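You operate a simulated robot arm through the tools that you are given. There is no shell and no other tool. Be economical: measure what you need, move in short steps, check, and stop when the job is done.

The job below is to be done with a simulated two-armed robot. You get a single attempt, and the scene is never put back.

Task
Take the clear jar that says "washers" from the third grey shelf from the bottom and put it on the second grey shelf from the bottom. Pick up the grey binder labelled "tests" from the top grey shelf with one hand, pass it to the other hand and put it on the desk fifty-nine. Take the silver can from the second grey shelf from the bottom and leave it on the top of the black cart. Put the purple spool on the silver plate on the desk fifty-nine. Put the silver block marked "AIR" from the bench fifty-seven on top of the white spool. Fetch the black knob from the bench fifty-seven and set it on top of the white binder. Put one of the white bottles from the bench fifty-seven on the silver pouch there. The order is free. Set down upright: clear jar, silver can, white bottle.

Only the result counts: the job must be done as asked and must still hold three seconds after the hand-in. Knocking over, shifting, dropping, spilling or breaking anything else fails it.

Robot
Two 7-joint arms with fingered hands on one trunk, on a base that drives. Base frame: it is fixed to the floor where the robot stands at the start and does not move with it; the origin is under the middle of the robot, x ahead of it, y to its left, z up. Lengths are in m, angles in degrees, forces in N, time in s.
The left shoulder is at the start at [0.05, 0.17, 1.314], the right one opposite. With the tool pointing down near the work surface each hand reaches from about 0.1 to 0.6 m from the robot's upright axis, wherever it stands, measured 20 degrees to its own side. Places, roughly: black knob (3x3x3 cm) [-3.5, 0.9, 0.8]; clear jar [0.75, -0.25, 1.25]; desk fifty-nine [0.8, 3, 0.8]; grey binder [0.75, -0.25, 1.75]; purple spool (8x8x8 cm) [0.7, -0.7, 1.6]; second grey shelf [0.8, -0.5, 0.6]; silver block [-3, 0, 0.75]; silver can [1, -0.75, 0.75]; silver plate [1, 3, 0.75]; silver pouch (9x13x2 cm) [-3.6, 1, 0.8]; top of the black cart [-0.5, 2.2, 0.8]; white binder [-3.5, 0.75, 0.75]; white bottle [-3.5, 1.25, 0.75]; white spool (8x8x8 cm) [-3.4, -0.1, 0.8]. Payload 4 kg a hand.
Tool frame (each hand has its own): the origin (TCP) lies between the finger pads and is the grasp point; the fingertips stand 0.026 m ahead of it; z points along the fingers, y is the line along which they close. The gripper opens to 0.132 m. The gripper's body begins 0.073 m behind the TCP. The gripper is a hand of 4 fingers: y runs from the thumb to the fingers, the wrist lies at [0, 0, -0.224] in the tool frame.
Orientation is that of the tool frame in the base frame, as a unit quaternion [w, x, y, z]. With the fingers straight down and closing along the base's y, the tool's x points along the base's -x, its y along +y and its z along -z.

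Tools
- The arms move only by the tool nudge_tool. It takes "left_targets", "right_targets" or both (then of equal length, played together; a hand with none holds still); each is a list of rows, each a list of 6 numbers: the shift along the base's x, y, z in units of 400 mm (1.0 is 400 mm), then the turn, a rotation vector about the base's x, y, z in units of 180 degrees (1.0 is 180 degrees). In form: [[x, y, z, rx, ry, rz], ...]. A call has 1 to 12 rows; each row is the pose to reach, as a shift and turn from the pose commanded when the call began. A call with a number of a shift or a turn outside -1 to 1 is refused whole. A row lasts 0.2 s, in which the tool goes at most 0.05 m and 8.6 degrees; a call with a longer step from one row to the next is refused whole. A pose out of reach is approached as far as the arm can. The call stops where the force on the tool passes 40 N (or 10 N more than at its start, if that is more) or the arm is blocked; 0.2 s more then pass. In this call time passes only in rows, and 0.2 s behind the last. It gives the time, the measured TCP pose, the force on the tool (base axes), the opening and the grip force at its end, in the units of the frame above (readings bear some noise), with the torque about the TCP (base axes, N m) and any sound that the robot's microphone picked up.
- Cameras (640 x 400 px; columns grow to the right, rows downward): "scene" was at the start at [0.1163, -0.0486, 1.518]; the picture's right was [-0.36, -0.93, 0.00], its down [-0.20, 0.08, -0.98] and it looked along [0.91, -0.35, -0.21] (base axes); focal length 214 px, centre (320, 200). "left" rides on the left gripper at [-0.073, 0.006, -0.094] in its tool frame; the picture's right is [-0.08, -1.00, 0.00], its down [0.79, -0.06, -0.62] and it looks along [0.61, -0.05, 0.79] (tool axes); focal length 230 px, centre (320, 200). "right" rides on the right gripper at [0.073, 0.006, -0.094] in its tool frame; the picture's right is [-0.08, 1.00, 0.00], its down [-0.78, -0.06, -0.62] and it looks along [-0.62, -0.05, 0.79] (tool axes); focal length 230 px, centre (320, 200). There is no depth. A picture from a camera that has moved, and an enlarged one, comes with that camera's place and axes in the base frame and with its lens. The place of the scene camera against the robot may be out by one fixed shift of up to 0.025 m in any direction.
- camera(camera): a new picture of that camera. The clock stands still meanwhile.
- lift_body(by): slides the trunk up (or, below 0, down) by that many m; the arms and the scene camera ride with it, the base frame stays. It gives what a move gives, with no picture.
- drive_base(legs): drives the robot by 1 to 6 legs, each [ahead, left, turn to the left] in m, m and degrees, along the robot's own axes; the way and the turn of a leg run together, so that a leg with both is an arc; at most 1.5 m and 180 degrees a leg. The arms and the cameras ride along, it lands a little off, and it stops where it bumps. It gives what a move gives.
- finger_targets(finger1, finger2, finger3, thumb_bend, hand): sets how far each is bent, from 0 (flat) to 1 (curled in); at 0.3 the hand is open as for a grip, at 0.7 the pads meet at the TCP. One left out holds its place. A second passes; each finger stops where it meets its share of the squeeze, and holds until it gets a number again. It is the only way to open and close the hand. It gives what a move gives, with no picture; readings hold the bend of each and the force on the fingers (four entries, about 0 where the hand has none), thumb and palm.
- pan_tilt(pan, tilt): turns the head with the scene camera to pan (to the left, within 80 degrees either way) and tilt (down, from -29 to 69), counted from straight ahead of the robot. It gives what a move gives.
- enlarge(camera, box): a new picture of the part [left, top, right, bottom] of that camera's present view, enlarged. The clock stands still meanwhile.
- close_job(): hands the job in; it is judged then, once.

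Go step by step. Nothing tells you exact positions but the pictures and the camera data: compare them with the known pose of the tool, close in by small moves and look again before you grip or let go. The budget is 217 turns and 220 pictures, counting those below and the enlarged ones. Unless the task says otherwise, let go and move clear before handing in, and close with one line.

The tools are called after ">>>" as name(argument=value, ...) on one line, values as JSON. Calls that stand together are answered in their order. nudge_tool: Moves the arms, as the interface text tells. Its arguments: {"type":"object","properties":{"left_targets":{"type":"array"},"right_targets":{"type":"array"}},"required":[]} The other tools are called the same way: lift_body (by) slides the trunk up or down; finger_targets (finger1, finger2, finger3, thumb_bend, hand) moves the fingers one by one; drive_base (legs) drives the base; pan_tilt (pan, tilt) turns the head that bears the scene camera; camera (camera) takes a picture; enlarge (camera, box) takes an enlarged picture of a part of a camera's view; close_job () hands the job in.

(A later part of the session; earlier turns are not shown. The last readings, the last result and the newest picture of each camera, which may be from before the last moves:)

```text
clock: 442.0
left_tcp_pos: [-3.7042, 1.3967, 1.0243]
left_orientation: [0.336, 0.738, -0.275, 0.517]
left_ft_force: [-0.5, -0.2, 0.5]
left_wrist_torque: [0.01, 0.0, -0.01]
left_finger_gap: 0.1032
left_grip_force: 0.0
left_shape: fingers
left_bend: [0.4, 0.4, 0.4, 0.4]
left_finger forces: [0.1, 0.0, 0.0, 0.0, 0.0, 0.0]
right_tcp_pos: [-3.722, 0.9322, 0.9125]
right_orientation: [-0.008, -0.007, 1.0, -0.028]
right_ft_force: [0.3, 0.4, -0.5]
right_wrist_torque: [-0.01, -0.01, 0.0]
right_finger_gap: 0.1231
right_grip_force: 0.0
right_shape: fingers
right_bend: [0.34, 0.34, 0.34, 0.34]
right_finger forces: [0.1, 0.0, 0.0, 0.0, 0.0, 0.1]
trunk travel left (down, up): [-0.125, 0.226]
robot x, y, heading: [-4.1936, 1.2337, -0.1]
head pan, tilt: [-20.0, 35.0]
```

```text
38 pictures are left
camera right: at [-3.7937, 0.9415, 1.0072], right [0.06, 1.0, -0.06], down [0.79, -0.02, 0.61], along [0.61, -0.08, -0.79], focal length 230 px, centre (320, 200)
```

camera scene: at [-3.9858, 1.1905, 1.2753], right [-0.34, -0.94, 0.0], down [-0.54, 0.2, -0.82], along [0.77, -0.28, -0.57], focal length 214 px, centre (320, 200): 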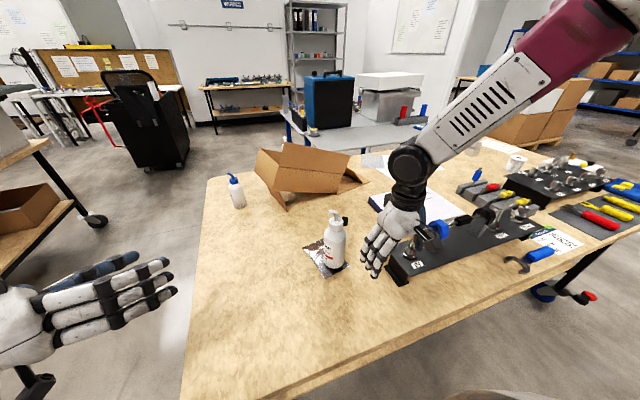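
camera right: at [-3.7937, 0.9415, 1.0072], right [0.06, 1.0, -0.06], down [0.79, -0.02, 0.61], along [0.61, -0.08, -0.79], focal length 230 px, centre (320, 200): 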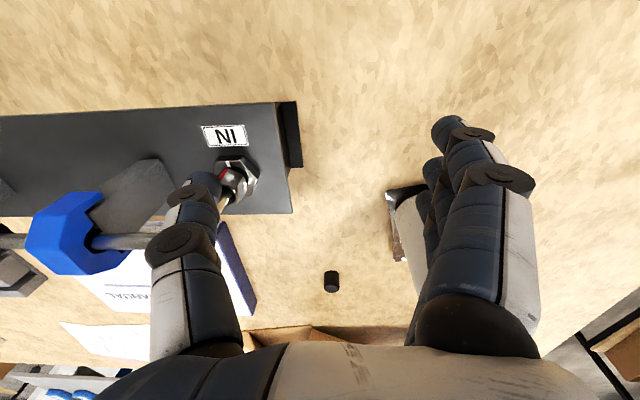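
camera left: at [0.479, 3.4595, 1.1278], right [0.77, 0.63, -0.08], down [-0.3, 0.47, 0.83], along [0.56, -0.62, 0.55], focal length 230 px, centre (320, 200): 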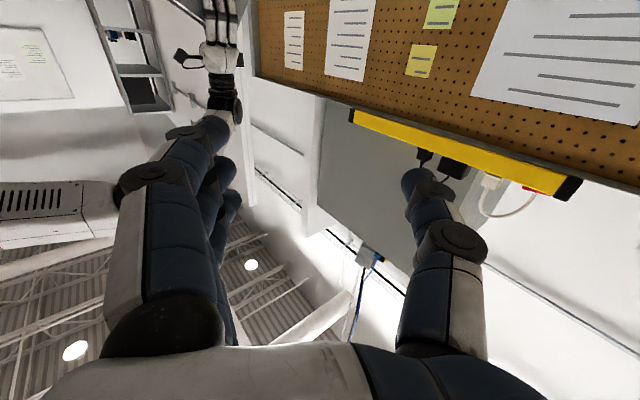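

The knob is at [-3.459, 0.927], between a black fixture and the bottle. I narrow the hand, pass over at height and come down on it.

>>> finger_targets(hand="right", finger1=0.53, finger2=0.53, finger3=0.53, thumb_bend=0.53)

>>> nudge_tool(right_targets=[[0, 0, 0.12, 0, 0, 0], [0, -0.01, 0.24, 0, 0, 0], [0, -0.01, 0.3, 0, 0, 0], [0.12, -0.01, 0.3, 0, 0, 0], [0.24, -0.01, 0.3, 0, 0, 0], [0.36, -0.01, 0.3, 0, 0, 0], [0.48, -0.01, 0.3, 0, 0, 0], [0.6, -0.012, 0.3, 0, 0, 0], [0.655, -0.012, 0.3, 0, 0, 0], [0.655, -0.012, 0.2, 0, 0, 0], [0.655, -0.012, 0.1, 0, 0, 0], [0.655, -0.012, 0.0, 0, 0, 0]])

>>> camera(camera="right")

```text
clock: 443.0
left_tcp_pos: [-3.7031, 1.3961, 1.0233]
left_orientation: [0.336, 0.738, -0.275, 0.517]
left_ft_force: [0.3, 0.6, -1.1]
left_wrist_torque: [0.0, 0.04, 0.03]
left_finger_gap: 0.1033
left_grip_force: 0.1
left_shape: fingers
left_bend: [0.4, 0.4, 0.4, 0.4]
left_finger forces: [0.0, 0.0, 0.0, 0.0, 0.0, 0.0]
right_tcp_pos: [-3.722, 0.9306, 0.9119]
right_orientation: [-0.007, -0.008, 1.0, -0.027]
right_ft_force: [0.2, -0.3, 0.0]
right_wrist_torque: [-0.01, -0.02, 0.01]
right_finger_gap: 0.0616
right_grip_force: 0.0
right_shape: fingers
right_bend: [0.53, 0.53, 0.53, 0.53]
right_finger forces: [0.0, 0.0, 0.0, 0.1, 0.0, 0.0]
trunk travel left (down, up): [-0.125, 0.226]
robot x, y, heading: [-4.1961, 1.2302, 0.2]
head pan, tilt: [-20.0, 35.0]
```

```text
clock: 445.6
left_tcp_pos: [-3.7021, 1.3959, 1.0214]
left_orientation: [0.336, 0.739, -0.274, 0.515]
left_ft_force: [0.3, -0.3, 0.2]
left_wrist_torque: [0.01, 0.0, -0.02]
left_finger_gap: 0.1031
left_grip_force: 0.1
left_shape: fingers
left_bend: [0.4, 0.4, 0.4, 0.4]
left_finger forces: [0.0, 0.1, 0.0, 0.1, 0.0, 0.1]
right_tcp_pos: [-3.4566, 0.9255, 0.9088]
right_orientation: [-0.008, -0.007, 1.0, -0.026]
right_ft_force: [0.0, -0.3, -0.1]
right_wrist_torque: [-0.01, -0.01, -0.02]
right_finger_gap: 0.0614
right_grip_force: 0.0
right_shape: fingers
right_bend: [0.53, 0.53, 0.53, 0.53]
right_finger forces: [0.0, 0.0, 0.0, 0.0, 0.0, 0.2]
trunk travel left (down, up): [-0.125, 0.226]
robot x, y, heading: [-4.2005, 1.2374, -0.3]
head pan, tilt: [-20.0, 35.0]
```

```text
37 pictures are left
camera right: at [-3.528, 0.9354, 1.0045], right [0.06, 1.0, -0.05], down [0.79, -0.02, 0.61], along [0.6, -0.08, -0.79], focal length 230 px, centre (320, 200)
```

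right: 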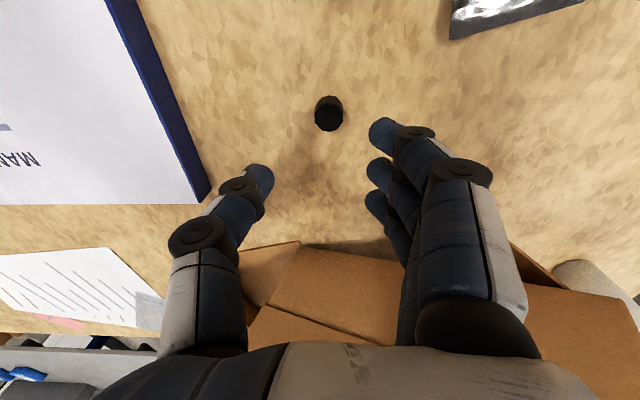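

The knob is at [-3.464, 0.9285] and the white binder's spine edge at y ≈0.787. I narrow a little more and lower over the knob.

>>> finger_targets(hand="right", finger1=0.57, finger2=0.57, finger3=0.57, thumb_bend=0.57)

>>> nudge_tool(right_targets=[[-0.01, 0.005, -0.1, 0, 0, 0], [-0.02, 0.008, -0.18, 0, 0, 0], [-0.02, 0.008, -0.23, 0, 0, 0], [-0.02, 0.008, -0.26, 0, 0, 0], [-0.02, 0.008, -0.275, 0, 0, 0]])

>>> camera(camera="right")

```text
clock: 446.6
left_tcp_pos: [-3.702, 1.3951, 1.023]
left_orientation: [0.336, 0.738, -0.275, 0.516]
left_ft_force: [0.2, -0.1, 0.5]
left_wrist_torque: [-0.03, 0.01, -0.02]
left_finger_gap: 0.1033
left_grip_force: 0.0
left_shape: fingers
left_bend: [0.4, 0.4, 0.4, 0.4]
left_finger forces: [0.0, 0.1, 0.1, 0.1, 0.1, 0.0]
right_tcp_pos: [-3.4561, 0.9256, 0.9115]
right_orientation: [-0.009, -0.007, 1.0, -0.028]
right_ft_force: [-0.5, 0.0, -0.2]
right_wrist_torque: [0.03, -0.01, -0.02]
right_finger_gap: 0.0524
right_grip_force: 0.0
right_shape: fingers
right_bend: [0.56, 0.56, 0.56, 0.56]
right_finger forces: [0.1, 0.1, 0.0, 0.1, 0.1, 0.0]
trunk travel left (down, up): [-0.125, 0.226]
robot x, y, heading: [-4.1967, 1.2401, -0.1]
head pan, tilt: [-20.0, 35.0]
```

```text
clock: 447.8
left_tcp_pos: [-3.7064, 1.3969, 1.0245]
left_orientation: [0.336, 0.737, -0.275, 0.518]
left_ft_force: [0.0, 0.0, 0.8]
left_wrist_torque: [-0.01, 0.0, 0.01]
left_finger_gap: 0.1034
left_grip_force: 0.0
left_shape: fingers
left_bend: [0.4, 0.4, 0.4, 0.4]
left_finger forces: [0.0, 0.0, 0.0, 0.0, 0.0, 0.0]
right_tcp_pos: [-3.4636, 0.9319, 0.8128]
right_orientation: [0.001, -0.007, 1.0, -0.025]
right_ft_force: [-4.9, 1.8, 29.9]
right_wrist_torque: [0.91, 0.31, 0.17]
right_finger_gap: 0.0502
right_grip_force: 15.3
right_shape: fingers
right_bend: [0.59, 0.59, 0.59, 0.56]
right_finger forces: [12.4, 10.6, 7.7, 0.0, 0.0, 0.1]
trunk travel left (down, up): [-0.125, 0.226]
robot x, y, heading: [-4.1914, 1.2354, -0.1]
head pan, tilt: [-20.0, 35.0]
stopped in row 5 (right hand): the force on the tool passed its limit at 44 N (the readings are from after the stop); the commanded pose is now the measured one
```

```text
36 pictures are left
camera right: at [-3.5377, 0.942, 0.9071], right [0.06, 1.0, -0.05], down [0.78, -0.02, 0.62], along [0.62, -0.08, -0.78], focal length 230 px, centre (320, 200)
```

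right: 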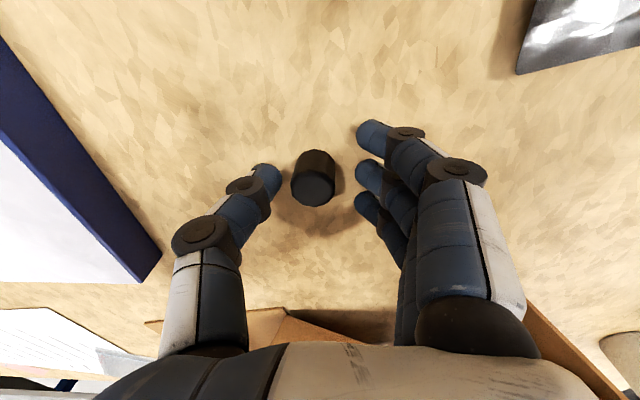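

The fingertips touch the bench with the knob between them. I ease up slightly and close.

>>> nudge_tool(right_targets=[[0, 0, 0.006, 0, 0, 0]])

>>> finger_targets(hand="right", finger1=0.75, finger2=0.75, finger3=0.75, thumb_bend=0.72)

>>> camera(camera="right")

```text
clock: 448.2
left_tcp_pos: [-3.7056, 1.3968, 1.0258]
left_orientation: [0.336, 0.737, -0.275, 0.518]
left_ft_force: [-0.1, 0.1, 0.3]
left_wrist_torque: [0.05, 0.0, -0.02]
left_finger_gap: 0.1033
left_grip_force: 0.0
left_shape: fingers
left_bend: [0.4, 0.4, 0.4, 0.4]
left_finger forces: [0.1, 0.0, 0.0, 0.0, 0.0, 0.1]
right_tcp_pos: [-3.4651, 0.9317, 0.8142]
right_orientation: [0.001, -0.007, 1.0, -0.027]
right_ft_force: [1.4, 1.7, 34.2]
right_wrist_torque: [1.03, 0.04, -0.02]
right_finger_gap: 0.0502
right_grip_force: 17.2
right_shape: fingers
right_bend: [0.59, 0.59, 0.59, 0.56]
right_finger forces: [11.8, 11.2, 10.9, 0.0, 0.0, 0.1]
trunk travel left (down, up): [-0.125, 0.226]
robot x, y, heading: [-4.1978, 1.2357, -0.0]
head pan, tilt: [-20.0, 35.0]
```

```text
clock: 449.2
left_tcp_pos: [-3.7041, 1.3961, 1.0232]
left_orientation: [0.336, 0.739, -0.274, 0.516]
left_ft_force: [-0.7, -0.6, -0.6]
left_wrist_torque: [-0.02, 0.01, 0.02]
left_finger_gap: 0.1033
left_grip_force: 0.1
left_shape: fingers
left_bend: [0.4, 0.4, 0.4, 0.4]
left_finger forces: [0.1, 0.0, 0.0, 0.0, 0.0, 0.0]
right_tcp_pos: [-3.4659, 0.9299, 0.8089]
right_orientation: [-0.003, -0.007, 1.0, -0.026]
right_ft_force: [-0.4, -3.8, 13.6]
right_wrist_torque: [-0.39, -0.02, -0.03]
right_finger_gap: 0.0149
right_grip_force: 14.9
right_shape: fingers
right_bend: [0.75, 0.73, 0.75, 0.69]
right_finger forces: [0.1, 9.5, 0.0, 0.0, 20.4, 0.0]
trunk travel left (down, up): [-0.125, 0.226]
robot x, y, heading: [-4.1979, 1.2363, -0.2]
head pan, tilt: [-20.0, 35.0]
```

```text
35 pictures are left
camera right: at [-3.5381, 0.9405, 0.9025], right [0.06, 1.0, -0.05], down [0.79, -0.02, 0.61], along [0.61, -0.08, -0.79], focal length 230 px, centre (320, 200)
```

right: 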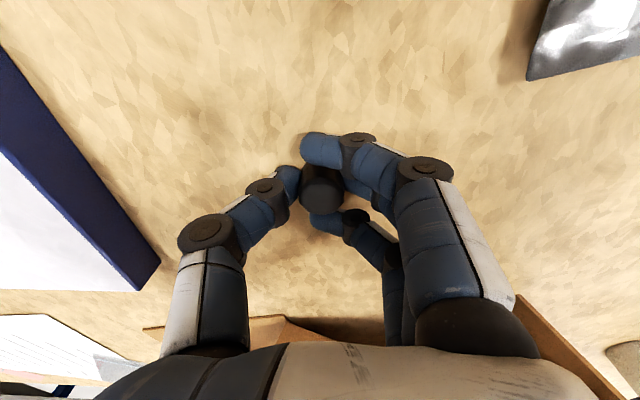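

Thumb and middle finger hold the knob with the others around it. I lift it.

>>> nudge_tool(right_targets=[[0, 0, 0.05, 0, 0, 0], [0, 0, 0.12, 0, 0, 0], [0, 0, 0.22, 0, 0, 0]])

>>> camera(camera="right")

```text
clock: 450.0
left_tcp_pos: [-3.704, 1.3957, 1.0232]
left_orientation: [0.336, 0.738, -0.275, 0.517]
left_ft_force: [-0.3, 0.3, 0.9]
left_wrist_torque: [0.0, 0.0, 0.02]
left_finger_gap: 0.1033
left_grip_force: 0.1
left_shape: fingers
left_bend: [0.4, 0.4, 0.4, 0.4]
left_finger forces: [0.0, 0.1, 0.0, 0.1, 0.0, 0.0]
right_tcp_pos: [-3.4684, 0.9307, 0.8994]
right_orientation: [-0.003, -0.007, 1.0, -0.026]
right_ft_force: [-0.5, 0.1, 0.2]
right_wrist_torque: [0.03, 0.0, 0.01]
right_finger_gap: 0.0143
right_grip_force: 8.6
right_shape: fingers
right_bend: [0.75, 0.72, 0.75, 0.68]
right_finger forces: [0.0, 8.9, 0.0, 0.0, 9.0, 0.1]
trunk travel left (down, up): [-0.125, 0.226]
robot x, y, heading: [-4.1947, 1.2345, 0.1]
head pan, tilt: [-20.0, 35.0]
```

```text
34 pictures are left
camera right: at [-3.5386, 0.9416, 0.9938], right [0.06, 1.0, -0.05], down [0.79, -0.02, 0.61], along [0.61, -0.08, -0.79], focal length 230 px, centre (320, 200)
```

right: 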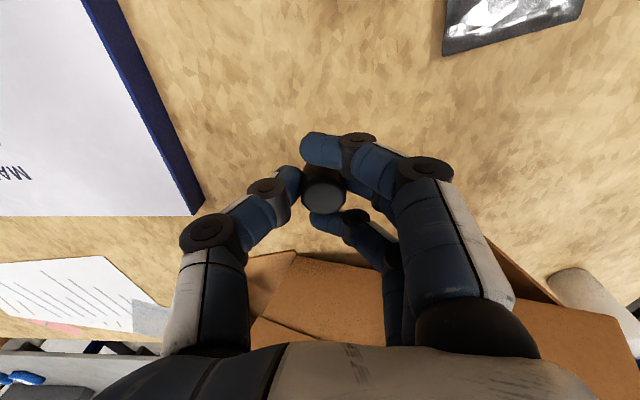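

The knob is held. I raise it and shift the robot right so that it comes over the white binder.

>>> nudge_tool(right_targets=[[0, 0, 0.1, 0, 0, 0], [0, 0, 0.18, 0, 0, 0]])

>>> drive_base(legs=[[0, -0.26, 0]])

>>> camera(camera="right")

```text
clock: 450.6
left_tcp_pos: [-3.7016, 1.3953, 1.0231]
left_orientation: [0.335, 0.739, -0.274, 0.517]
left_ft_force: [0.2, 0.0, -0.2]
left_wrist_torque: [0.0, 0.01, 0.03]
left_finger_gap: 0.103
left_grip_force: 0.0
left_shape: fingers
left_bend: [0.4, 0.4, 0.4, 0.4]
left_finger forces: [0.0, 0.1, 0.1, 0.0, 0.0, 0.0]
right_tcp_pos: [-3.4647, 0.9331, 0.9697]
right_orientation: [-0.004, -0.007, 1.0, -0.025]
right_ft_force: [0.6, -0.5, 0.8]
right_wrist_torque: [-0.02, 0.0, 0.0]
right_finger_gap: 0.0145
right_grip_force: 9.3
right_shape: fingers
right_bend: [0.75, 0.72, 0.75, 0.68]
right_finger forces: [0.0, 8.9, 0.1, 0.0, 9.1, 0.0]
trunk travel left (down, up): [-0.125, 0.226]
robot x, y, heading: [-4.196, 1.2364, 0.4]
head pan, tilt: [-20.0, 35.0]
```

```text
clock: 453.4
left_tcp_pos: [-3.7018, 1.1411, 1.0228]
left_orientation: [0.335, 0.739, -0.274, 0.517]
left_ft_force: [0.5, 0.4, -0.4]
left_wrist_torque: [0.0, 0.01, -0.04]
left_finger_gap: 0.1033
left_grip_force: 0.1
left_shape: fingers
left_bend: [0.4, 0.4, 0.4, 0.4]
left_finger forces: [0.1, 0.0, 0.0, 0.0, 0.0, 0.0]
right_tcp_pos: [-3.4635, 0.6784, 0.9705]
right_orientation: [-0.004, -0.01, 1.0, -0.026]
right_ft_force: [-0.1, -0.1, -0.5]
right_wrist_torque: [0.02, 0.02, -0.02]
right_finger_gap: 0.0143
right_grip_force: 8.9
right_shape: fingers
right_bend: [0.75, 0.72, 0.75, 0.68]
right_finger forces: [0.1, 9.0, 0.0, 0.0, 8.9, 0.0]
trunk travel left (down, up): [-0.125, 0.226]
robot x, y, heading: [-4.1947, 0.9792, 0.2]
head pan, tilt: [-20.0, 35.0]
```

```text
33 pictures are left
camera right: at [-3.5348, 0.6881, 1.0641], right [0.06, 1.0, -0.05], down [0.79, -0.01, 0.61], along [0.61, -0.08, -0.79], focal length 230 px, centre (320, 200)
```

right: 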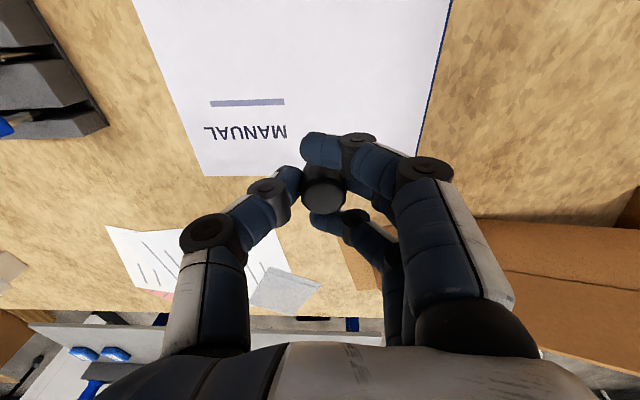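

The knob is above the white cover beside the word "MANUAL". I lower it slowly until it touches.

>>> nudge_tool(right_targets=[[-0.03, 0, -0.1, 0, 0, 0], [-0.05, 0, -0.2, 0, 0, 0], [-0.05, 0, -0.25, 0, 0, 0], [-0.05, 0, -0.27, 0, 0, 0], [-0.05, 0, -0.285, 0, 0, 0]])

>>> camera(camera="right")

```text
clock: 454.6
left_tcp_pos: [-3.7035, 1.1407, 1.0224]
left_orientation: [0.335, 0.739, -0.273, 0.518]
left_ft_force: [0.1, -0.2, -0.2]
left_wrist_torque: [0.0, 0.02, 0.02]
left_finger_gap: 0.1033
left_grip_force: 0.1
left_shape: fingers
left_bend: [0.4, 0.4, 0.4, 0.4]
left_finger forces: [0.0, 0.0, 0.0, 0.0, 0.0, 0.1]
right_tcp_pos: [-3.4838, 0.6786, 0.8543]
right_orientation: [-0.004, -0.01, 1.0, -0.026]
right_ft_force: [0.3, 0.0, -0.3]
right_wrist_torque: [0.0, 0.03, 0.0]
right_finger_gap: 0.0143
right_grip_force: 8.7
right_shape: fingers
right_bend: [0.75, 0.72, 0.75, 0.68]
right_finger forces: [0.1, 9.0, 0.0, 0.1, 8.9, 0.1]
trunk travel left (down, up): [-0.125, 0.226]
robot x, y, heading: [-4.1957, 0.9765, 0.3]
head pan, tilt: [-20.0, 35.0]
```

```text
32 pictures are left
camera right: at [-3.5547, 0.6887, 0.9489], right [0.06, 1.0, -0.05], down [0.79, -0.01, 0.61], along [0.61, -0.08, -0.79], focal length 230 px, centre (320, 200)
```

right: 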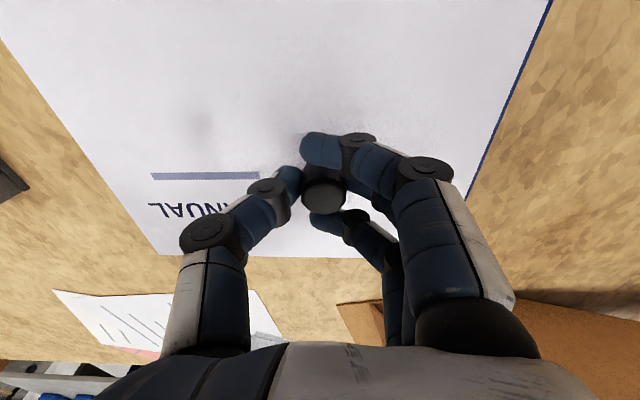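

Contact should come within a centimetre, so I go on in finer steps.

>>> nudge_tool(right_targets=[[0, 0, -0.01, 0, 0, 0], [0, 0, -0.018, 0, 0, 0], [0, 0, -0.025, 0, 0, 0]])

```text
clock: 455.4
left_tcp_pos: [-3.7036, 1.1406, 1.0231]
left_orientation: [0.335, 0.738, -0.273, 0.518]
left_ft_force: [0.6, -1.1, -0.1]
left_wrist_torque: [0.0, 0.03, 0.02]
left_finger_gap: 0.1033
left_grip_force: 0.0
left_shape: fingers
left_bend: [0.4, 0.4, 0.4, 0.4]
left_finger forces: [0.1, 0.0, 0.0, 0.1, 0.1, 0.0]
right_tcp_pos: [-3.4823, 0.68, 0.8454]
right_orientation: [-0.004, -0.01, 1.0, -0.026]
right_ft_force: [0.9, 0.0, -0.3]
right_wrist_torque: [0.02, -0.02, -0.01]
right_finger_gap: 0.0143
right_grip_force: 9.4
right_shape: fingers
right_bend: [0.75, 0.72, 0.75, 0.68]
right_finger forces: [0.0, 8.9, 0.0, 0.0, 9.0, 0.0]
trunk travel left (down, up): [-0.125, 0.226]
robot x, y, heading: [-4.2, 0.9796, 0.6]
head pan, tilt: [-20.0, 35.0]
```

Still no contact, so I continue down a little.

>>> nudge_tool(right_targets=[[0, 0, -0.01, 0, 0, 0], [0, 0, -0.02, 0, 0, 0], [0, 0, -0.03, 0, 0, 0]])

```text
clock: 456.2
left_tcp_pos: [-3.7056, 1.1409, 1.0257]
left_orientation: [0.334, 0.738, -0.273, 0.519]
left_ft_force: [0.3, 0.0, 0.3]
left_wrist_torque: [-0.02, 0.03, 0.0]
left_finger_gap: 0.1033
left_grip_force: 0.1
left_shape: fingers
left_bend: [0.4, 0.4, 0.4, 0.4]
left_finger forces: [0.0, 0.0, 0.1, 0.0, 0.1, 0.0]
right_tcp_pos: [-3.4835, 0.6793, 0.8382]
right_orientation: [-0.001, -0.009, 1.0, -0.027]
right_ft_force: [0.0, -0.3, 17.4]
right_wrist_torque: [-0.15, 0.01, 0.03]
right_finger_gap: 0.0145
right_grip_force: 18.6
right_shape: fingers
right_bend: [0.75, 0.73, 0.75, 0.68]
right_finger forces: [0.1, 16.6, 0.0, 0.0, 20.7, 0.1]
trunk travel left (down, up): [-0.125, 0.226]
robot x, y, heading: [-4.1945, 0.977, 0.2]
head pan, tilt: [-20.0, 35.0]
```

The knob rests on the binder. I open just enough to free it and rise straight up.

>>> finger_targets(hand="right", finger1=0.6, finger2=0.6, finger3=0.6, thumb_bend=0.57)

>>> nudge_tool(right_targets=[[0, 0, 0.04, 0, 0, 0], [0, 0, 0.1, 0, 0, 0], [0, 0, 0.2, 0, 0, 0], [0, 0, 0.32, 0, 0, 0], [0, 0, 0.44, 0, 0, 0]])

>>> camera(camera="right")

```text
clock: 457.0
left_tcp_pos: [-3.7046, 1.1416, 1.0244]
left_orientation: [0.334, 0.738, -0.273, 0.518]
left_ft_force: [-0.2, -0.1, 0.1]
left_wrist_torque: [-0.02, -0.04, 0.0]
left_finger_gap: 0.1033
left_grip_force: 0.0
left_shape: fingers
left_bend: [0.4, 0.4, 0.4, 0.4]
left_finger forces: [0.1, 0.1, 0.1, 0.0, 0.1, 0.1]
right_tcp_pos: [-3.4811, 0.6783, 0.8413]
right_orientation: [0.004, -0.009, 1.0, -0.026]
right_ft_force: [-3.1, -0.7, 27.6]
right_wrist_torque: [0.35, 0.16, 0.02]
right_finger_gap: 0.0395
right_grip_force: 14.2
right_shape: fingers
right_bend: [0.65, 0.65, 0.64, 0.56]
right_finger forces: [8.8, 10.2, 6.7, 0.1, 2.2, 0.0]
trunk travel left (down, up): [-0.125, 0.226]
robot x, y, heading: [-4.1977, 0.973, 0.2]
head pan, tilt: [-20.0, 35.0]
stopped (right hand): the force on the tool passed its limit at 40 N (the readings are from after the stop); the commanded pose is now the measured one
```

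```text
clock: 458.2
left_tcp_pos: [-3.7025, 1.1409, 1.0231]
left_orientation: [0.335, 0.739, -0.273, 0.517]
left_ft_force: [-0.8, -0.1, 0.3]
left_wrist_torque: [-0.01, -0.01, 0.0]
left_finger_gap: 0.1034
left_grip_force: 0.0
left_shape: fingers
left_bend: [0.4, 0.4, 0.4, 0.4]
left_finger forces: [0.0, 0.0, 0.0, 0.1, 0.1, 0.0]
right_tcp_pos: [-3.4837, 0.6814, 1.0127]
right_orientation: [-0.001, -0.009, 1.0, -0.026]
right_ft_force: [-0.4, -0.9, 0.7]
right_wrist_torque: [0.05, 0.0, -0.04]
right_finger_gap: 0.0443
right_grip_force: 0.0
right_shape: fingers
right_bend: [0.6, 0.6, 0.6, 0.56]
right_finger forces: [0.0, 0.0, 0.1, 0.0, 0.1, 0.0]
trunk travel left (down, up): [-0.125, 0.226]
robot x, y, heading: [-4.1974, 0.9754, 0.0]
head pan, tilt: [-20.0, 35.0]
```

```text
31 pictures are left
camera right: at [-3.5554, 0.6901, 1.106], right [0.06, 1.0, -0.05], down [0.79, -0.01, 0.62], along [0.61, -0.08, -0.78], focal length 230 px, centre (320, 200)
```

right: 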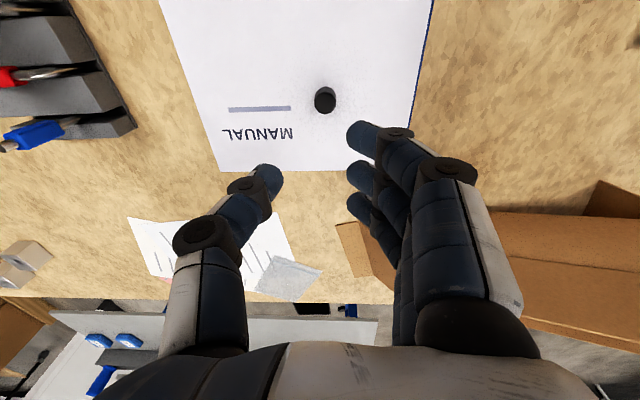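

The knob sits on the white binder. I raise the trunk and look toward the other end of the bench for the "AIR" block and the white spool.

>>> lift_body(by=0.2)

>>> drive_base(legs=[[-0.12, 0, 0], [0, -0.6, 0]])

>>> pan_tilt(pan=-15, tilt=30)

>>> camera(camera="scene")

```text
clock: 460.4
left_tcp_pos: [-3.7024, 1.1414, 1.2232]
left_orientation: [0.334, 0.74, -0.272, 0.517]
left_ft_force: [0.1, 0.1, 0.3]
left_wrist_torque: [0.0, 0.01, -0.02]
left_finger_gap: 0.1034
left_grip_force: 0.0
left_shape: fingers
left_bend: [0.4, 0.4, 0.4, 0.4]
left_finger forces: [0.1, 0.0, 0.0, 0.1, 0.0, 0.0]
right_tcp_pos: [-3.491, 0.6795, 1.2512]
right_orientation: [0.028, -0.009, 0.999, -0.025]
right_ft_force: [-0.8, 0.3, 0.6]
right_wrist_torque: [0.01, -0.01, -0.01]
right_finger_gap: 0.0446
right_grip_force: 0.0
right_shape: fingers
right_bend: [0.6, 0.6, 0.6, 0.56]
right_finger forces: [0.0, 0.1, 0.0, 0.0, 0.1, 0.1]
trunk travel left (down, up): [-0.325, 0.026]
robot x, y, heading: [-4.1976, 0.9821, 0.1]
head pan, tilt: [-20.0, 35.0]
```

```text
clock: 466.9
left_tcp_pos: [-3.8229, 0.5356, 1.2222]
left_orientation: [0.34, 0.736, -0.28, 0.514]
left_ft_force: [0.3, -0.7, 0.9]
left_wrist_torque: [0.02, 0.01, 0.01]
left_finger_gap: 0.1031
left_grip_force: 0.1
left_shape: fingers
left_bend: [0.4, 0.4, 0.4, 0.4]
left_finger forces: [0.0, 0.0, 0.0, 0.0, 0.1, 0.1]
right_tcp_pos: [-3.6197, 0.0678, 1.2519]
right_orientation: [0.03, 0.002, 0.999, -0.026]
right_ft_force: [0.9, 0.6, 0.4]
right_wrist_torque: [-0.01, -0.01, 0.0]
right_finger_gap: 0.0448
right_grip_force: 0.0
right_shape: fingers
right_bend: [0.6, 0.6, 0.6, 0.56]
right_finger forces: [0.1, 0.1, 0.1, 0.0, 0.0, 0.0]
trunk travel left (down, up): [-0.325, 0.026]
robot x, y, heading: [-4.3218, 0.3805, -0.9]
head pan, tilt: [-20.0, 35.0]
```

```text
clock: 467.6
left_tcp_pos: [-3.8223, 0.5356, 1.2228]
left_orientation: [0.339, 0.736, -0.28, 0.514]
left_ft_force: [0.6, 0.2, -0.7]
left_wrist_torque: [-0.01, -0.01, 0.02]
left_finger_gap: 0.1033
left_grip_force: 0.1
left_shape: fingers
left_bend: [0.4, 0.4, 0.4, 0.4]
left_finger forces: [0.0, 0.0, 0.1, 0.0, 0.1, 0.1]
right_tcp_pos: [-3.6201, 0.0687, 1.251]
right_orientation: [0.029, 0.001, 0.999, -0.027]
right_ft_force: [-0.3, -0.5, -0.3]
right_wrist_torque: [0.01, -0.01, -0.01]
right_finger_gap: 0.0446
right_grip_force: 0.0
right_shape: fingers
right_bend: [0.6, 0.6, 0.6, 0.56]
right_finger forces: [0.1, 0.1, 0.1, 0.1, 0.0, 0.0]
trunk travel left (down, up): [-0.325, 0.026]
robot x, y, heading: [-4.3173, 0.3785, -1.0]
head pan, tilt: [-15.0, 30.0]
```

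```text
30 pictures are left
camera scene: at [-4.2033, 0.3417, 1.4894], right [-0.27, -0.96, 0.0], down [-0.48, 0.14, -0.87], along [0.83, -0.24, -0.5], focal length 214 px, centre (320, 200)
```

scene: 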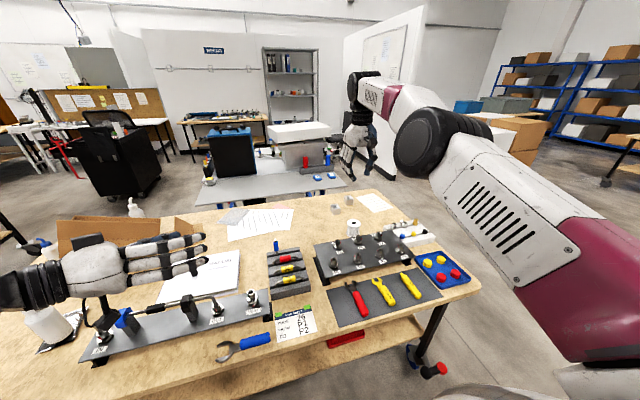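

I can see small silver blocks and a white spool near the bench's far edge. I enlarge that part.

>>> enlarge(camera="scene", box=[300, 180, 440, 280])

```text
4.00 times, centred on (370, 230) of scene
camera zoom: at [-4.2033, 0.3417, 1.4894], right [-0.27, -0.96, 0.0], down [-0.48, 0.14, -0.87], along [0.83, -0.24, -0.5], focal length 858 px, centre (120, 80)
```

zoom: 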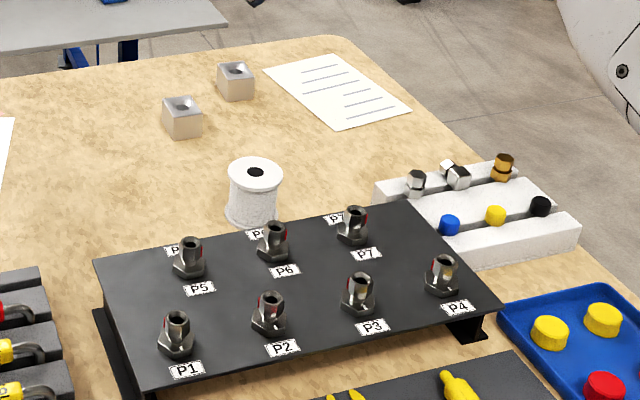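

There are two silver blocks, at about [-3.19, -0.04] and [-3.11, -0.17], and the white spool is at [-3.41, -0.06]. They are best reached from the bench's end at y ≈-0.47, so I drive around to it and look.

>>> drive_base(legs=[[0, -1.45, 1], [0, 0, 90], [0, -0.86, 0], [0.2, 0, 0]])

>>> pan_tilt(pan=-15, tilt=38)

>>> camera(camera="scene")

```text
clock: 493.2
left_tcp_pos: [-3.6289, -0.3879, 1.2214]
left_orientation: [-0.132, 0.714, 0.333, 0.602]
left_ft_force: [-0.3, 1.5, 0.4]
left_wrist_torque: [0.0, 0.01, -0.03]
left_finger_gap: 0.1034
left_grip_force: 0.0
left_shape: fingers
left_bend: [0.4, 0.4, 0.4, 0.4]
left_finger forces: [0.1, 0.0, 0.0, 0.0, 0.0, 0.1]
right_tcp_pos: [-3.1696, -0.1693, 1.2516]
right_orientation: [-0.039, 0.717, -0.696, -0.002]
right_ft_force: [-1.1, 0.1, -0.8]
right_wrist_torque: [0.02, 0.04, 0.0]
right_finger_gap: 0.0447
right_grip_force: 0.1
right_shape: fingers
right_bend: [0.6, 0.6, 0.6, 0.56]
right_finger forces: [0.0, 0.0, 0.0, 0.0, 0.1, 0.1]
trunk travel left (down, up): [-0.325, 0.026]
robot x, y, heading: [-3.4586, -0.8785, 90.9]
head pan, tilt: [-15.0, 30.0]
```

```text
clock: 493.9
left_tcp_pos: [-3.6281, -0.3875, 1.2229]
left_orientation: [-0.134, 0.713, 0.334, 0.602]
left_ft_force: [0.3, -0.2, 0.4]
left_wrist_torque: [0.01, -0.03, 0.01]
left_finger_gap: 0.1034
left_grip_force: 0.2
left_shape: fingers
left_bend: [0.4, 0.4, 0.4, 0.4]
left_finger forces: [0.0, 0.0, 0.0, 0.1, 0.0, 0.0]
right_tcp_pos: [-3.1688, -0.1703, 1.2515]
right_orientation: [-0.039, 0.717, -0.696, -0.003]
right_ft_force: [0.5, -0.1, -0.5]
right_wrist_torque: [0.01, 0.01, 0.02]
right_finger_gap: 0.0448
right_grip_force: 0.1
right_shape: fingers
right_bend: [0.6, 0.6, 0.6, 0.56]
right_finger forces: [0.0, 0.0, 0.0, 0.0, 0.0, 0.1]
trunk travel left (down, up): [-0.325, 0.026]
robot x, y, heading: [-3.4578, -0.8795, 91.1]
head pan, tilt: [-15.0, 38.0]
```

```text
28 pictures are left
camera scene: at [-3.4505, -0.7705, 1.4771], right [0.97, -0.24, 0.0], down [-0.15, -0.6, -0.79], along [0.19, 0.76, -0.62], focal length 214 px, centre (320, 200)
```

scene: 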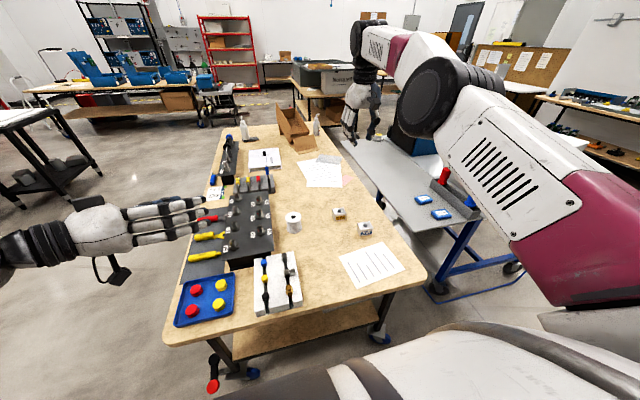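

>>> enlarge(camera="scene", box=[275, 195, 385, 255])

```text
5.82 times, centred on (330, 225) of scene
camera zoom: at [-3.4505, -0.7705, 1.4771], right [0.97, -0.24, 0.0], down [-0.15, -0.6, -0.79], along [0.19, 0.76, -0.62], focal length 1248 px, centre (262, 54)
```

zoom: 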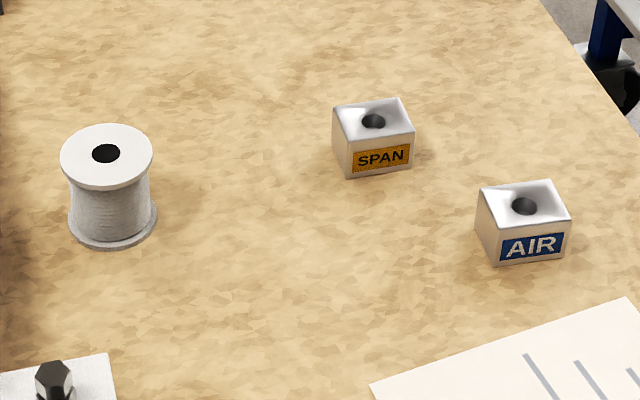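

The block marked "AIR" is the one at about [-3.10, -0.184], and the white spool is at [-3.412, -0.092] with its top at z ≈0.86. I move slightly closer, lower the trunk and open the right hand above the block.

>>> drive_base(legs=[[0.05, 0, -1]])

>>> finger_targets(hand="right", finger1=0.42, finger2=0.42, finger3=0.42, thumb_bend=0.42)

>>> lift_body(by=-0.2)

>>> camera(camera="right")

```text
clock: 494.9
left_tcp_pos: [-3.6199, -0.3322, 1.2217]
left_orientation: [-0.127, 0.716, 0.328, 0.603]
left_ft_force: [0.2, 0.4, -0.3]
left_wrist_torque: [-0.01, 0.0, -0.03]
left_finger_gap: 0.1036
left_grip_force: 0.1
left_shape: fingers
left_bend: [0.4, 0.4, 0.4, 0.4]
left_finger forces: [0.0, 0.0, 0.1, 0.0, 0.0, 0.0]
right_tcp_pos: [-3.1582, -0.1232, 1.2512]
right_orientation: [-0.038, 0.712, -0.701, -0.002]
right_ft_force: [0.2, 0.8, 0.3]
right_wrist_torque: [-0.01, 0.0, 0.01]
right_finger_gap: 0.0447
right_grip_force: 0.1
right_shape: fingers
right_bend: [0.6, 0.6, 0.6, 0.56]
right_finger forces: [0.0, 0.0, 0.1, 0.0, 0.0, 0.1]
trunk travel left (down, up): [-0.325, 0.026]
robot x, y, heading: [-3.4608, -0.8296, 89.9]
head pan, tilt: [-15.0, 38.0]
```

```text
clock: 495.9
left_tcp_pos: [-3.6202, -0.3341, 1.2231]
left_orientation: [-0.128, 0.716, 0.328, 0.603]
left_ft_force: [0.3, -0.3, -1.0]
left_wrist_torque: [-0.03, -0.02, 0.02]
left_finger_gap: 0.1033
left_grip_force: 0.0
left_shape: fingers
left_bend: [0.4, 0.4, 0.4, 0.4]
left_finger forces: [0.0, 0.1, 0.1, 0.0, 0.1, 0.1]
right_tcp_pos: [-3.1581, -0.1253, 1.2507]
right_orientation: [-0.038, 0.712, -0.701, -0.001]
right_ft_force: [0.6, -0.1, 0.3]
right_wrist_torque: [-0.01, -0.03, 0.02]
right_finger_gap: 0.0967
right_grip_force: 0.2
right_shape: fingers
right_bend: [0.42, 0.42, 0.42, 0.42]
right_finger forces: [0.0, 0.0, 0.0, 0.0, 0.0, 0.0]
trunk travel left (down, up): [-0.325, 0.026]
robot x, y, heading: [-3.4611, -0.8311, 89.8]
head pan, tilt: [-15.0, 38.0]
```

```text
clock: 498.0
left_tcp_pos: [-3.6206, -0.3305, 1.0107]
left_orientation: [-0.117, 0.718, 0.337, 0.597]
left_ft_force: [0.6, -0.3, -0.2]
left_wrist_torque: [0.02, -0.01, 0.0]
left_finger_gap: 0.1034
left_grip_force: 0.0
left_shape: fingers
left_bend: [0.4, 0.4, 0.4, 0.4]
left_finger forces: [0.1, 0.0, 0.0, 0.0, 0.0, 0.0]
right_tcp_pos: [-3.1584, -0.1266, 1.0529]
right_orientation: [-0.04, 0.712, -0.701, -0.002]
right_ft_force: [0.6, 0.2, -0.8]
right_wrist_torque: [0.01, -0.03, 0.0]
right_finger_gap: 0.0964
right_grip_force: 0.0
right_shape: fingers
right_bend: [0.42, 0.42, 0.42, 0.42]
right_finger forces: [0.0, 0.0, 0.1, 0.0, 0.0, 0.0]
trunk travel left (down, up): [-0.125, 0.226]
robot x, y, heading: [-3.461, -0.8272, 90.1]
head pan, tilt: [-15.0, 38.0]
```

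```text
26 pictures are left
camera right: at [-3.167, -0.2038, 1.1426], right [-1.0, 0.07, -0.05], down [0.02, 0.75, 0.66], along [0.08, 0.66, -0.75], focal length 230 px, centre (320, 200)
```

right: 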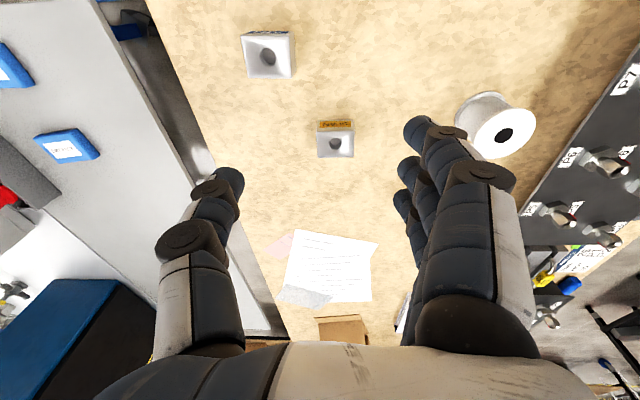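

From the hand camera the "AIR" block's top is at about [-3.086, -0.157]. I move over it, straighten the hand and come down part way.

>>> nudge_tool(right_targets=[[0.06, -0.025, -0.05, -0.007, 0.006, 0], [0.12, -0.05, -0.12, -0.014, 0.012, 0], [0.18, -0.076, -0.2, -0.019, 0.017, 0], [0.18, -0.076, -0.3, -0.019, 0.017, 0], [0.18, -0.076, -0.38, -0.019, 0.017, 0]])

>>> camera(camera="right")

```text
clock: 499.2
left_tcp_pos: [-3.6193, -0.3275, 1.0104]
left_orientation: [-0.116, 0.718, 0.336, 0.598]
left_ft_force: [-0.6, -0.2, -0.3]
left_wrist_torque: [0.0, -0.01, 0.01]
left_finger_gap: 0.1031
left_grip_force: 0.1
left_shape: fingers
left_bend: [0.4, 0.4, 0.4, 0.4]
left_finger forces: [0.0, 0.1, 0.0, 0.0, 0.0, 0.1]
right_tcp_pos: [-3.0864, -0.1535, 0.9]
right_orientation: [0.001, 0.712, -0.702, 0.001]
right_ft_force: [-0.2, -0.1, -0.3]
right_wrist_torque: [0.0, 0.01, -0.03]
right_finger_gap: 0.0966
right_grip_force: 0.0
right_shape: fingers
right_bend: [0.42, 0.42, 0.42, 0.42]
right_finger forces: [0.0, 0.0, 0.0, 0.1, 0.1, 0.0]
trunk travel left (down, up): [-0.125, 0.226]
robot x, y, heading: [-3.4615, -0.8313, 90.4]
head pan, tilt: [-15.0, 38.0]
```

```text
25 pictures are left
camera right: at [-3.0907, -0.2257, 0.9943], right [-1.0, 0.06, 0.0], down [0.05, 0.79, 0.61], along [0.04, 0.61, -0.79], focal length 230 px, centre (320, 200)
```

right: 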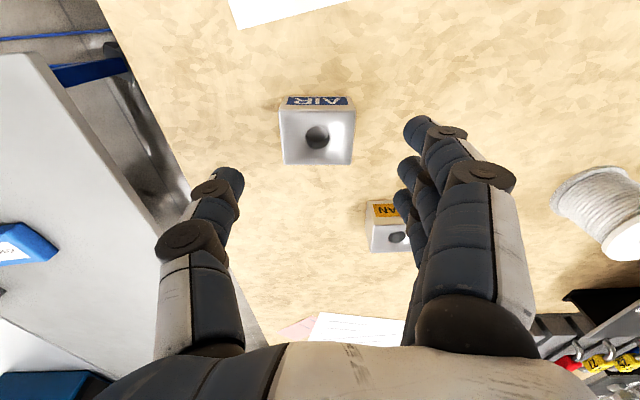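

The label "AIR" is confirmed and the block is centred. I lower onto it and close.

>>> nudge_tool(right_targets=[[0.005, -0.008, -0.1, 0, 0, 0], [0.005, -0.008, -0.17, 0, 0, 0], [0.005, -0.008, -0.2, 0, 0, 0]])

>>> finger_targets(hand="right", finger1=0.78, finger2=0.78, finger3=0.78, thumb_bend=0.75)

>>> nudge_tool(right_targets=[[0, 0, 0.05, 0, 0, 0], [0, 0, 0.14, 0, 0, 0], [0, 0, 0.24, 0, 0, 0]])

>>> camera(camera="right")

```text
clock: 500.0
left_tcp_pos: [-3.6199, -0.3283, 1.0103]
left_orientation: [-0.115, 0.718, 0.337, 0.597]
left_ft_force: [-0.4, -0.6, 0.2]
left_wrist_torque: [-0.01, 0.01, 0.0]
left_finger_gap: 0.1033
left_grip_force: 0.1
left_shape: fingers
left_bend: [0.4, 0.4, 0.4, 0.4]
left_finger forces: [0.0, 0.0, 0.0, 0.0, 0.0, 0.0]
right_tcp_pos: [-3.0862, -0.1575, 0.8195]
right_orientation: [0.001, 0.712, -0.702, 0.0]
right_ft_force: [-0.8, -0.5, 0.1]
right_wrist_torque: [-0.03, -0.01, 0.02]
right_finger_gap: 0.0964
right_grip_force: 0.3
right_shape: fingers
right_bend: [0.42, 0.42, 0.42, 0.42]
right_finger forces: [0.0, 0.0, 0.1, 0.0, 0.0, 0.1]
trunk travel left (down, up): [-0.125, 0.226]
robot x, y, heading: [-3.458, -0.8257, 90.0]
head pan, tilt: [-15.0, 38.0]
```

```text
clock: 501.0
left_tcp_pos: [-3.621, -0.3288, 1.011]
left_orientation: [-0.116, 0.718, 0.337, 0.597]
left_ft_force: [0.0, 0.1, -0.1]
left_wrist_torque: [0.01, 0.01, 0.01]
left_finger_gap: 0.1035
left_grip_force: 0.1
left_shape: fingers
left_bend: [0.4, 0.4, 0.4, 0.4]
left_finger forces: [0.0, 0.0, 0.0, 0.0, 0.0, 0.0]
right_tcp_pos: [-3.0858, -0.1586, 0.8191]
right_orientation: [0.001, 0.712, -0.702, 0.0]
right_ft_force: [1.3, -0.4, 0.5]
right_wrist_torque: [0.01, 0.05, 0.0]
right_finger_gap: 0.0221
right_grip_force: 21.0
right_shape: fingers
right_bend: [0.78, 0.52, 0.53, 0.64]
right_finger forces: [0.3, 10.7, 10.3, 0.1, 21.7, 0.1]
trunk travel left (down, up): [-0.125, 0.226]
robot x, y, heading: [-3.4622, -0.8274, 90.1]
head pan, tilt: [-15.0, 38.0]
```

```text
clock: 501.8
left_tcp_pos: [-3.621, -0.3295, 1.0109]
left_orientation: [-0.116, 0.718, 0.337, 0.597]
left_ft_force: [0.0, -0.4, -0.9]
left_wrist_torque: [0.0, 0.01, -0.01]
left_finger_gap: 0.1035
left_grip_force: 0.1
left_shape: fingers
left_bend: [0.4, 0.4, 0.4, 0.4]
left_finger forces: [0.1, 0.0, 0.1, 0.1, 0.0, 0.0]
right_tcp_pos: [-3.0841, -0.1582, 0.9175]
right_orientation: [0.001, 0.712, -0.702, -0.001]
right_ft_force: [1.0, 0.0, -2.2]
right_wrist_torque: [-0.01, -0.02, 0.01]
right_finger_gap: 0.0219
right_grip_force: 21.3
right_shape: fingers
right_bend: [0.78, 0.51, 0.53, 0.64]
right_finger forces: [0.4, 10.7, 10.4, 0.1, 21.1, 0.1]
trunk travel left (down, up): [-0.125, 0.226]
robot x, y, heading: [-3.4599, -0.8303, 90.3]
head pan, tilt: [-15.0, 38.0]
```

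```text
24 pictures are left
camera right: at [-3.0892, -0.23, 1.0115], right [-1.0, 0.06, 0.0], down [0.05, 0.79, 0.61], along [0.04, 0.61, -0.79], focal length 230 px, centre (320, 200)
```

right: 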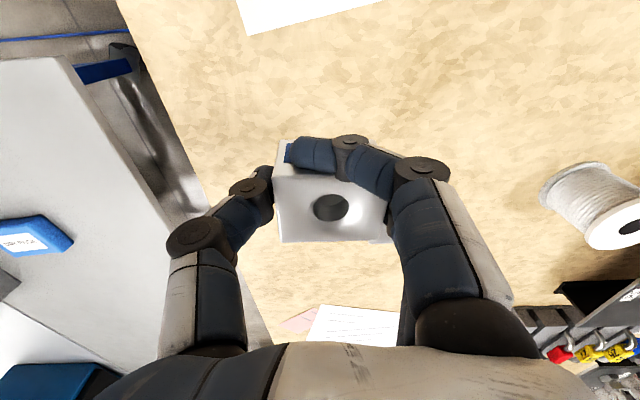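

The "AIR" block is held. I raise it, shift the base left by 0.28 m so that the spool comes ahead of the right hand, and measure the spool.

>>> nudge_tool(right_targets=[[0, 0, 0.1, 0, 0, 0], [0, 0, 0.2, 0, 0, 0]])

>>> drive_base(legs=[[0, 0.28, -0.2]])

>>> camera(camera="right")

```text
clock: 502.4
left_tcp_pos: [-3.6205, -0.3292, 1.0103]
left_orientation: [-0.117, 0.718, 0.337, 0.598]
left_ft_force: [0.3, 0.6, 0.1]
left_wrist_torque: [0.01, 0.01, 0.02]
left_finger_gap: 0.1032
left_grip_force: 0.0
left_shape: fingers
left_bend: [0.4, 0.4, 0.4, 0.4]
left_finger forces: [0.1, 0.1, 0.1, 0.0, 0.0, 0.0]
right_tcp_pos: [-3.0844, -0.1597, 0.996]
right_orientation: [0.002, 0.712, -0.702, 0.001]
right_ft_force: [-0.1, 0.6, -2.4]
right_wrist_torque: [0.03, -0.01, -0.01]
right_finger_gap: 0.0218
right_grip_force: 21.2
right_shape: fingers
right_bend: [0.78, 0.51, 0.53, 0.64]
right_finger forces: [0.3, 10.7, 10.4, 0.1, 21.1, 0.1]
trunk travel left (down, up): [-0.125, 0.226]
robot x, y, heading: [-3.4595, -0.8276, 90.2]
head pan, tilt: [-15.0, 38.0]
```

```text
clock: 505.5
left_tcp_pos: [-3.8966, -0.3266, 1.0102]
left_orientation: [-0.115, 0.719, 0.335, 0.598]
left_ft_force: [-0.9, 0.5, 0.1]
left_wrist_torque: [-0.03, 0.02, -0.03]
left_finger_gap: 0.1033
left_grip_force: 0.1
left_shape: fingers
left_bend: [0.4, 0.4, 0.4, 0.4]
left_finger forces: [0.1, 0.0, 0.1, 0.0, 0.0, 0.0]
right_tcp_pos: [-3.3585, -0.159, 0.996]
right_orientation: [0.0, 0.71, -0.704, 0.0]
right_ft_force: [0.6, -0.2, -2.2]
right_wrist_torque: [-0.01, 0.0, 0.02]
right_finger_gap: 0.0218
right_grip_force: 21.7
right_shape: fingers
right_bend: [0.78, 0.51, 0.53, 0.64]
right_finger forces: [0.3, 10.7, 10.3, 0.0, 21.1, 0.1]
trunk travel left (down, up): [-0.125, 0.226]
robot x, y, heading: [-3.736, -0.8249, 89.7]
head pan, tilt: [-15.0, 38.0]
```

```text
23 pictures are left
camera right: at [-3.3637, -0.2313, 1.0897], right [-1.0, 0.07, 0.0], down [0.05, 0.79, 0.61], along [0.04, 0.61, -0.79], focal length 230 px, centre (320, 200)
```

right: 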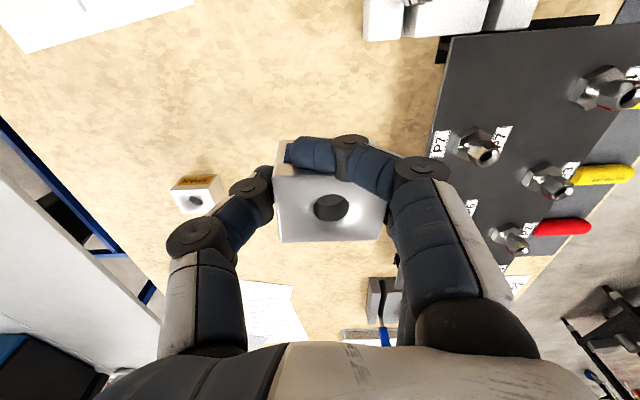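

The spool is hidden behind the block here. I use the scene camera to see block and spool together.

>>> enlarge(camera="scene", box=[280, 130, 540, 330])

```text
2.00 times, centred on (410, 230) of scene
camera zoom: at [-3.7254, -0.6185, 1.2703], right [0.96, -0.26, 0.0], down [-0.16, -0.59, -0.79], along [0.21, 0.76, -0.62], focal length 429 px, centre (140, 140)
```

zoom: 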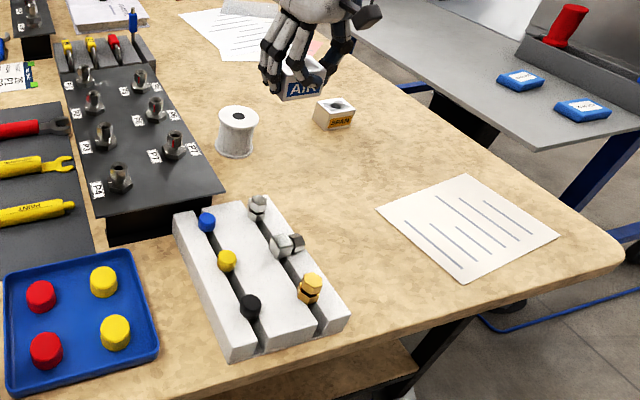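

Calibrating on the held block, the spool comes out at about [-3.387, -0.075]. I move the block over it, staying a few centimetres above.

>>> nudge_tool(right_targets=[[-0.015, 0.06, -0.01, 0, 0, 0], [-0.03, 0.12, -0.03, 0, 0, 0], [-0.045, 0.18, -0.06, 0, 0, 0], [-0.059, 0.23, -0.1, 0, 0, 0], [-0.059, 0.23, -0.16, 0, 0, 0]])

>>> enlarge(camera="scene", box=[350, 130, 460, 220])

>>> camera(camera="right")

```text
clock: 506.7
left_tcp_pos: [-3.8955, -0.3283, 1.0104]
left_orientation: [-0.116, 0.719, 0.336, 0.598]
left_ft_force: [0.0, -0.5, 0.6]
left_wrist_torque: [0.02, -0.03, 0.0]
left_finger_gap: 0.1033
left_grip_force: 0.1
left_shape: fingers
left_bend: [0.4, 0.4, 0.4, 0.4]
left_finger forces: [0.0, 0.1, 0.0, 0.1, 0.1, 0.1]
right_tcp_pos: [-3.3829, -0.0688, 0.9307]
right_orientation: [0.001, 0.711, -0.704, 0.0]
right_ft_force: [-0.4, 0.1, -3.3]
right_wrist_torque: [-0.03, -0.02, 0.03]
right_finger_gap: 0.0216
right_grip_force: 21.4
right_shape: fingers
right_bend: [0.78, 0.51, 0.53, 0.64]
right_finger forces: [0.2, 10.7, 10.5, 0.0, 21.0, 0.0]
trunk travel left (down, up): [-0.125, 0.226]
robot x, y, heading: [-3.7417, -0.8305, 89.7]
head pan, tilt: [-15.0, 38.0]
```

```text
4.44 times, centred on (405, 175) of scene
camera zoom: at [-3.725, -0.6188, 1.2704], right [0.96, -0.26, 0.0], down [-0.16, -0.59, -0.79], along [0.21, 0.76, -0.62], focal length 953 px, centre (-58, 311)
```

zoom: 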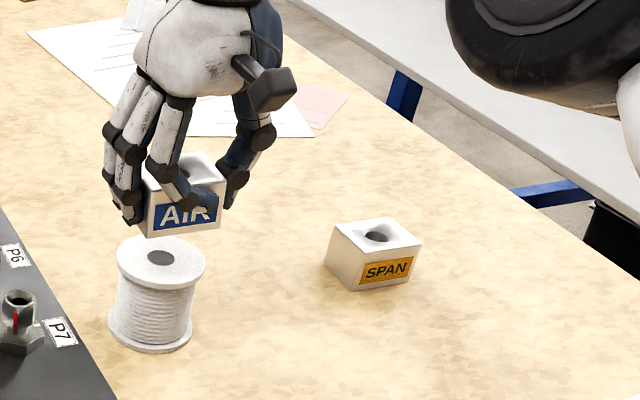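

```text
20 pictures are left
camera right: at [-3.387, -0.1396, 1.0248], right [-1.0, 0.07, 0.0], down [0.05, 0.79, 0.61], along [0.04, 0.61, -0.79], focal length 230 px, centre (320, 200)
```

right: 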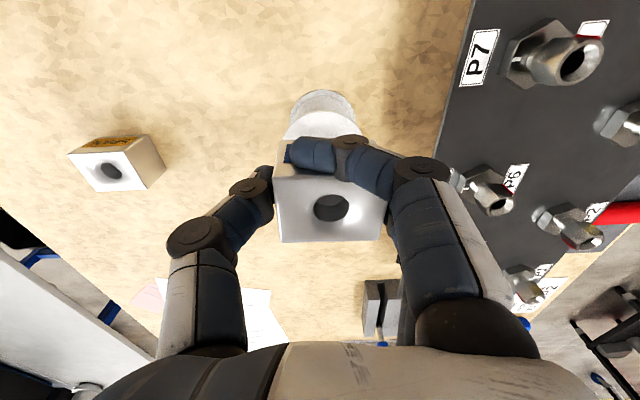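

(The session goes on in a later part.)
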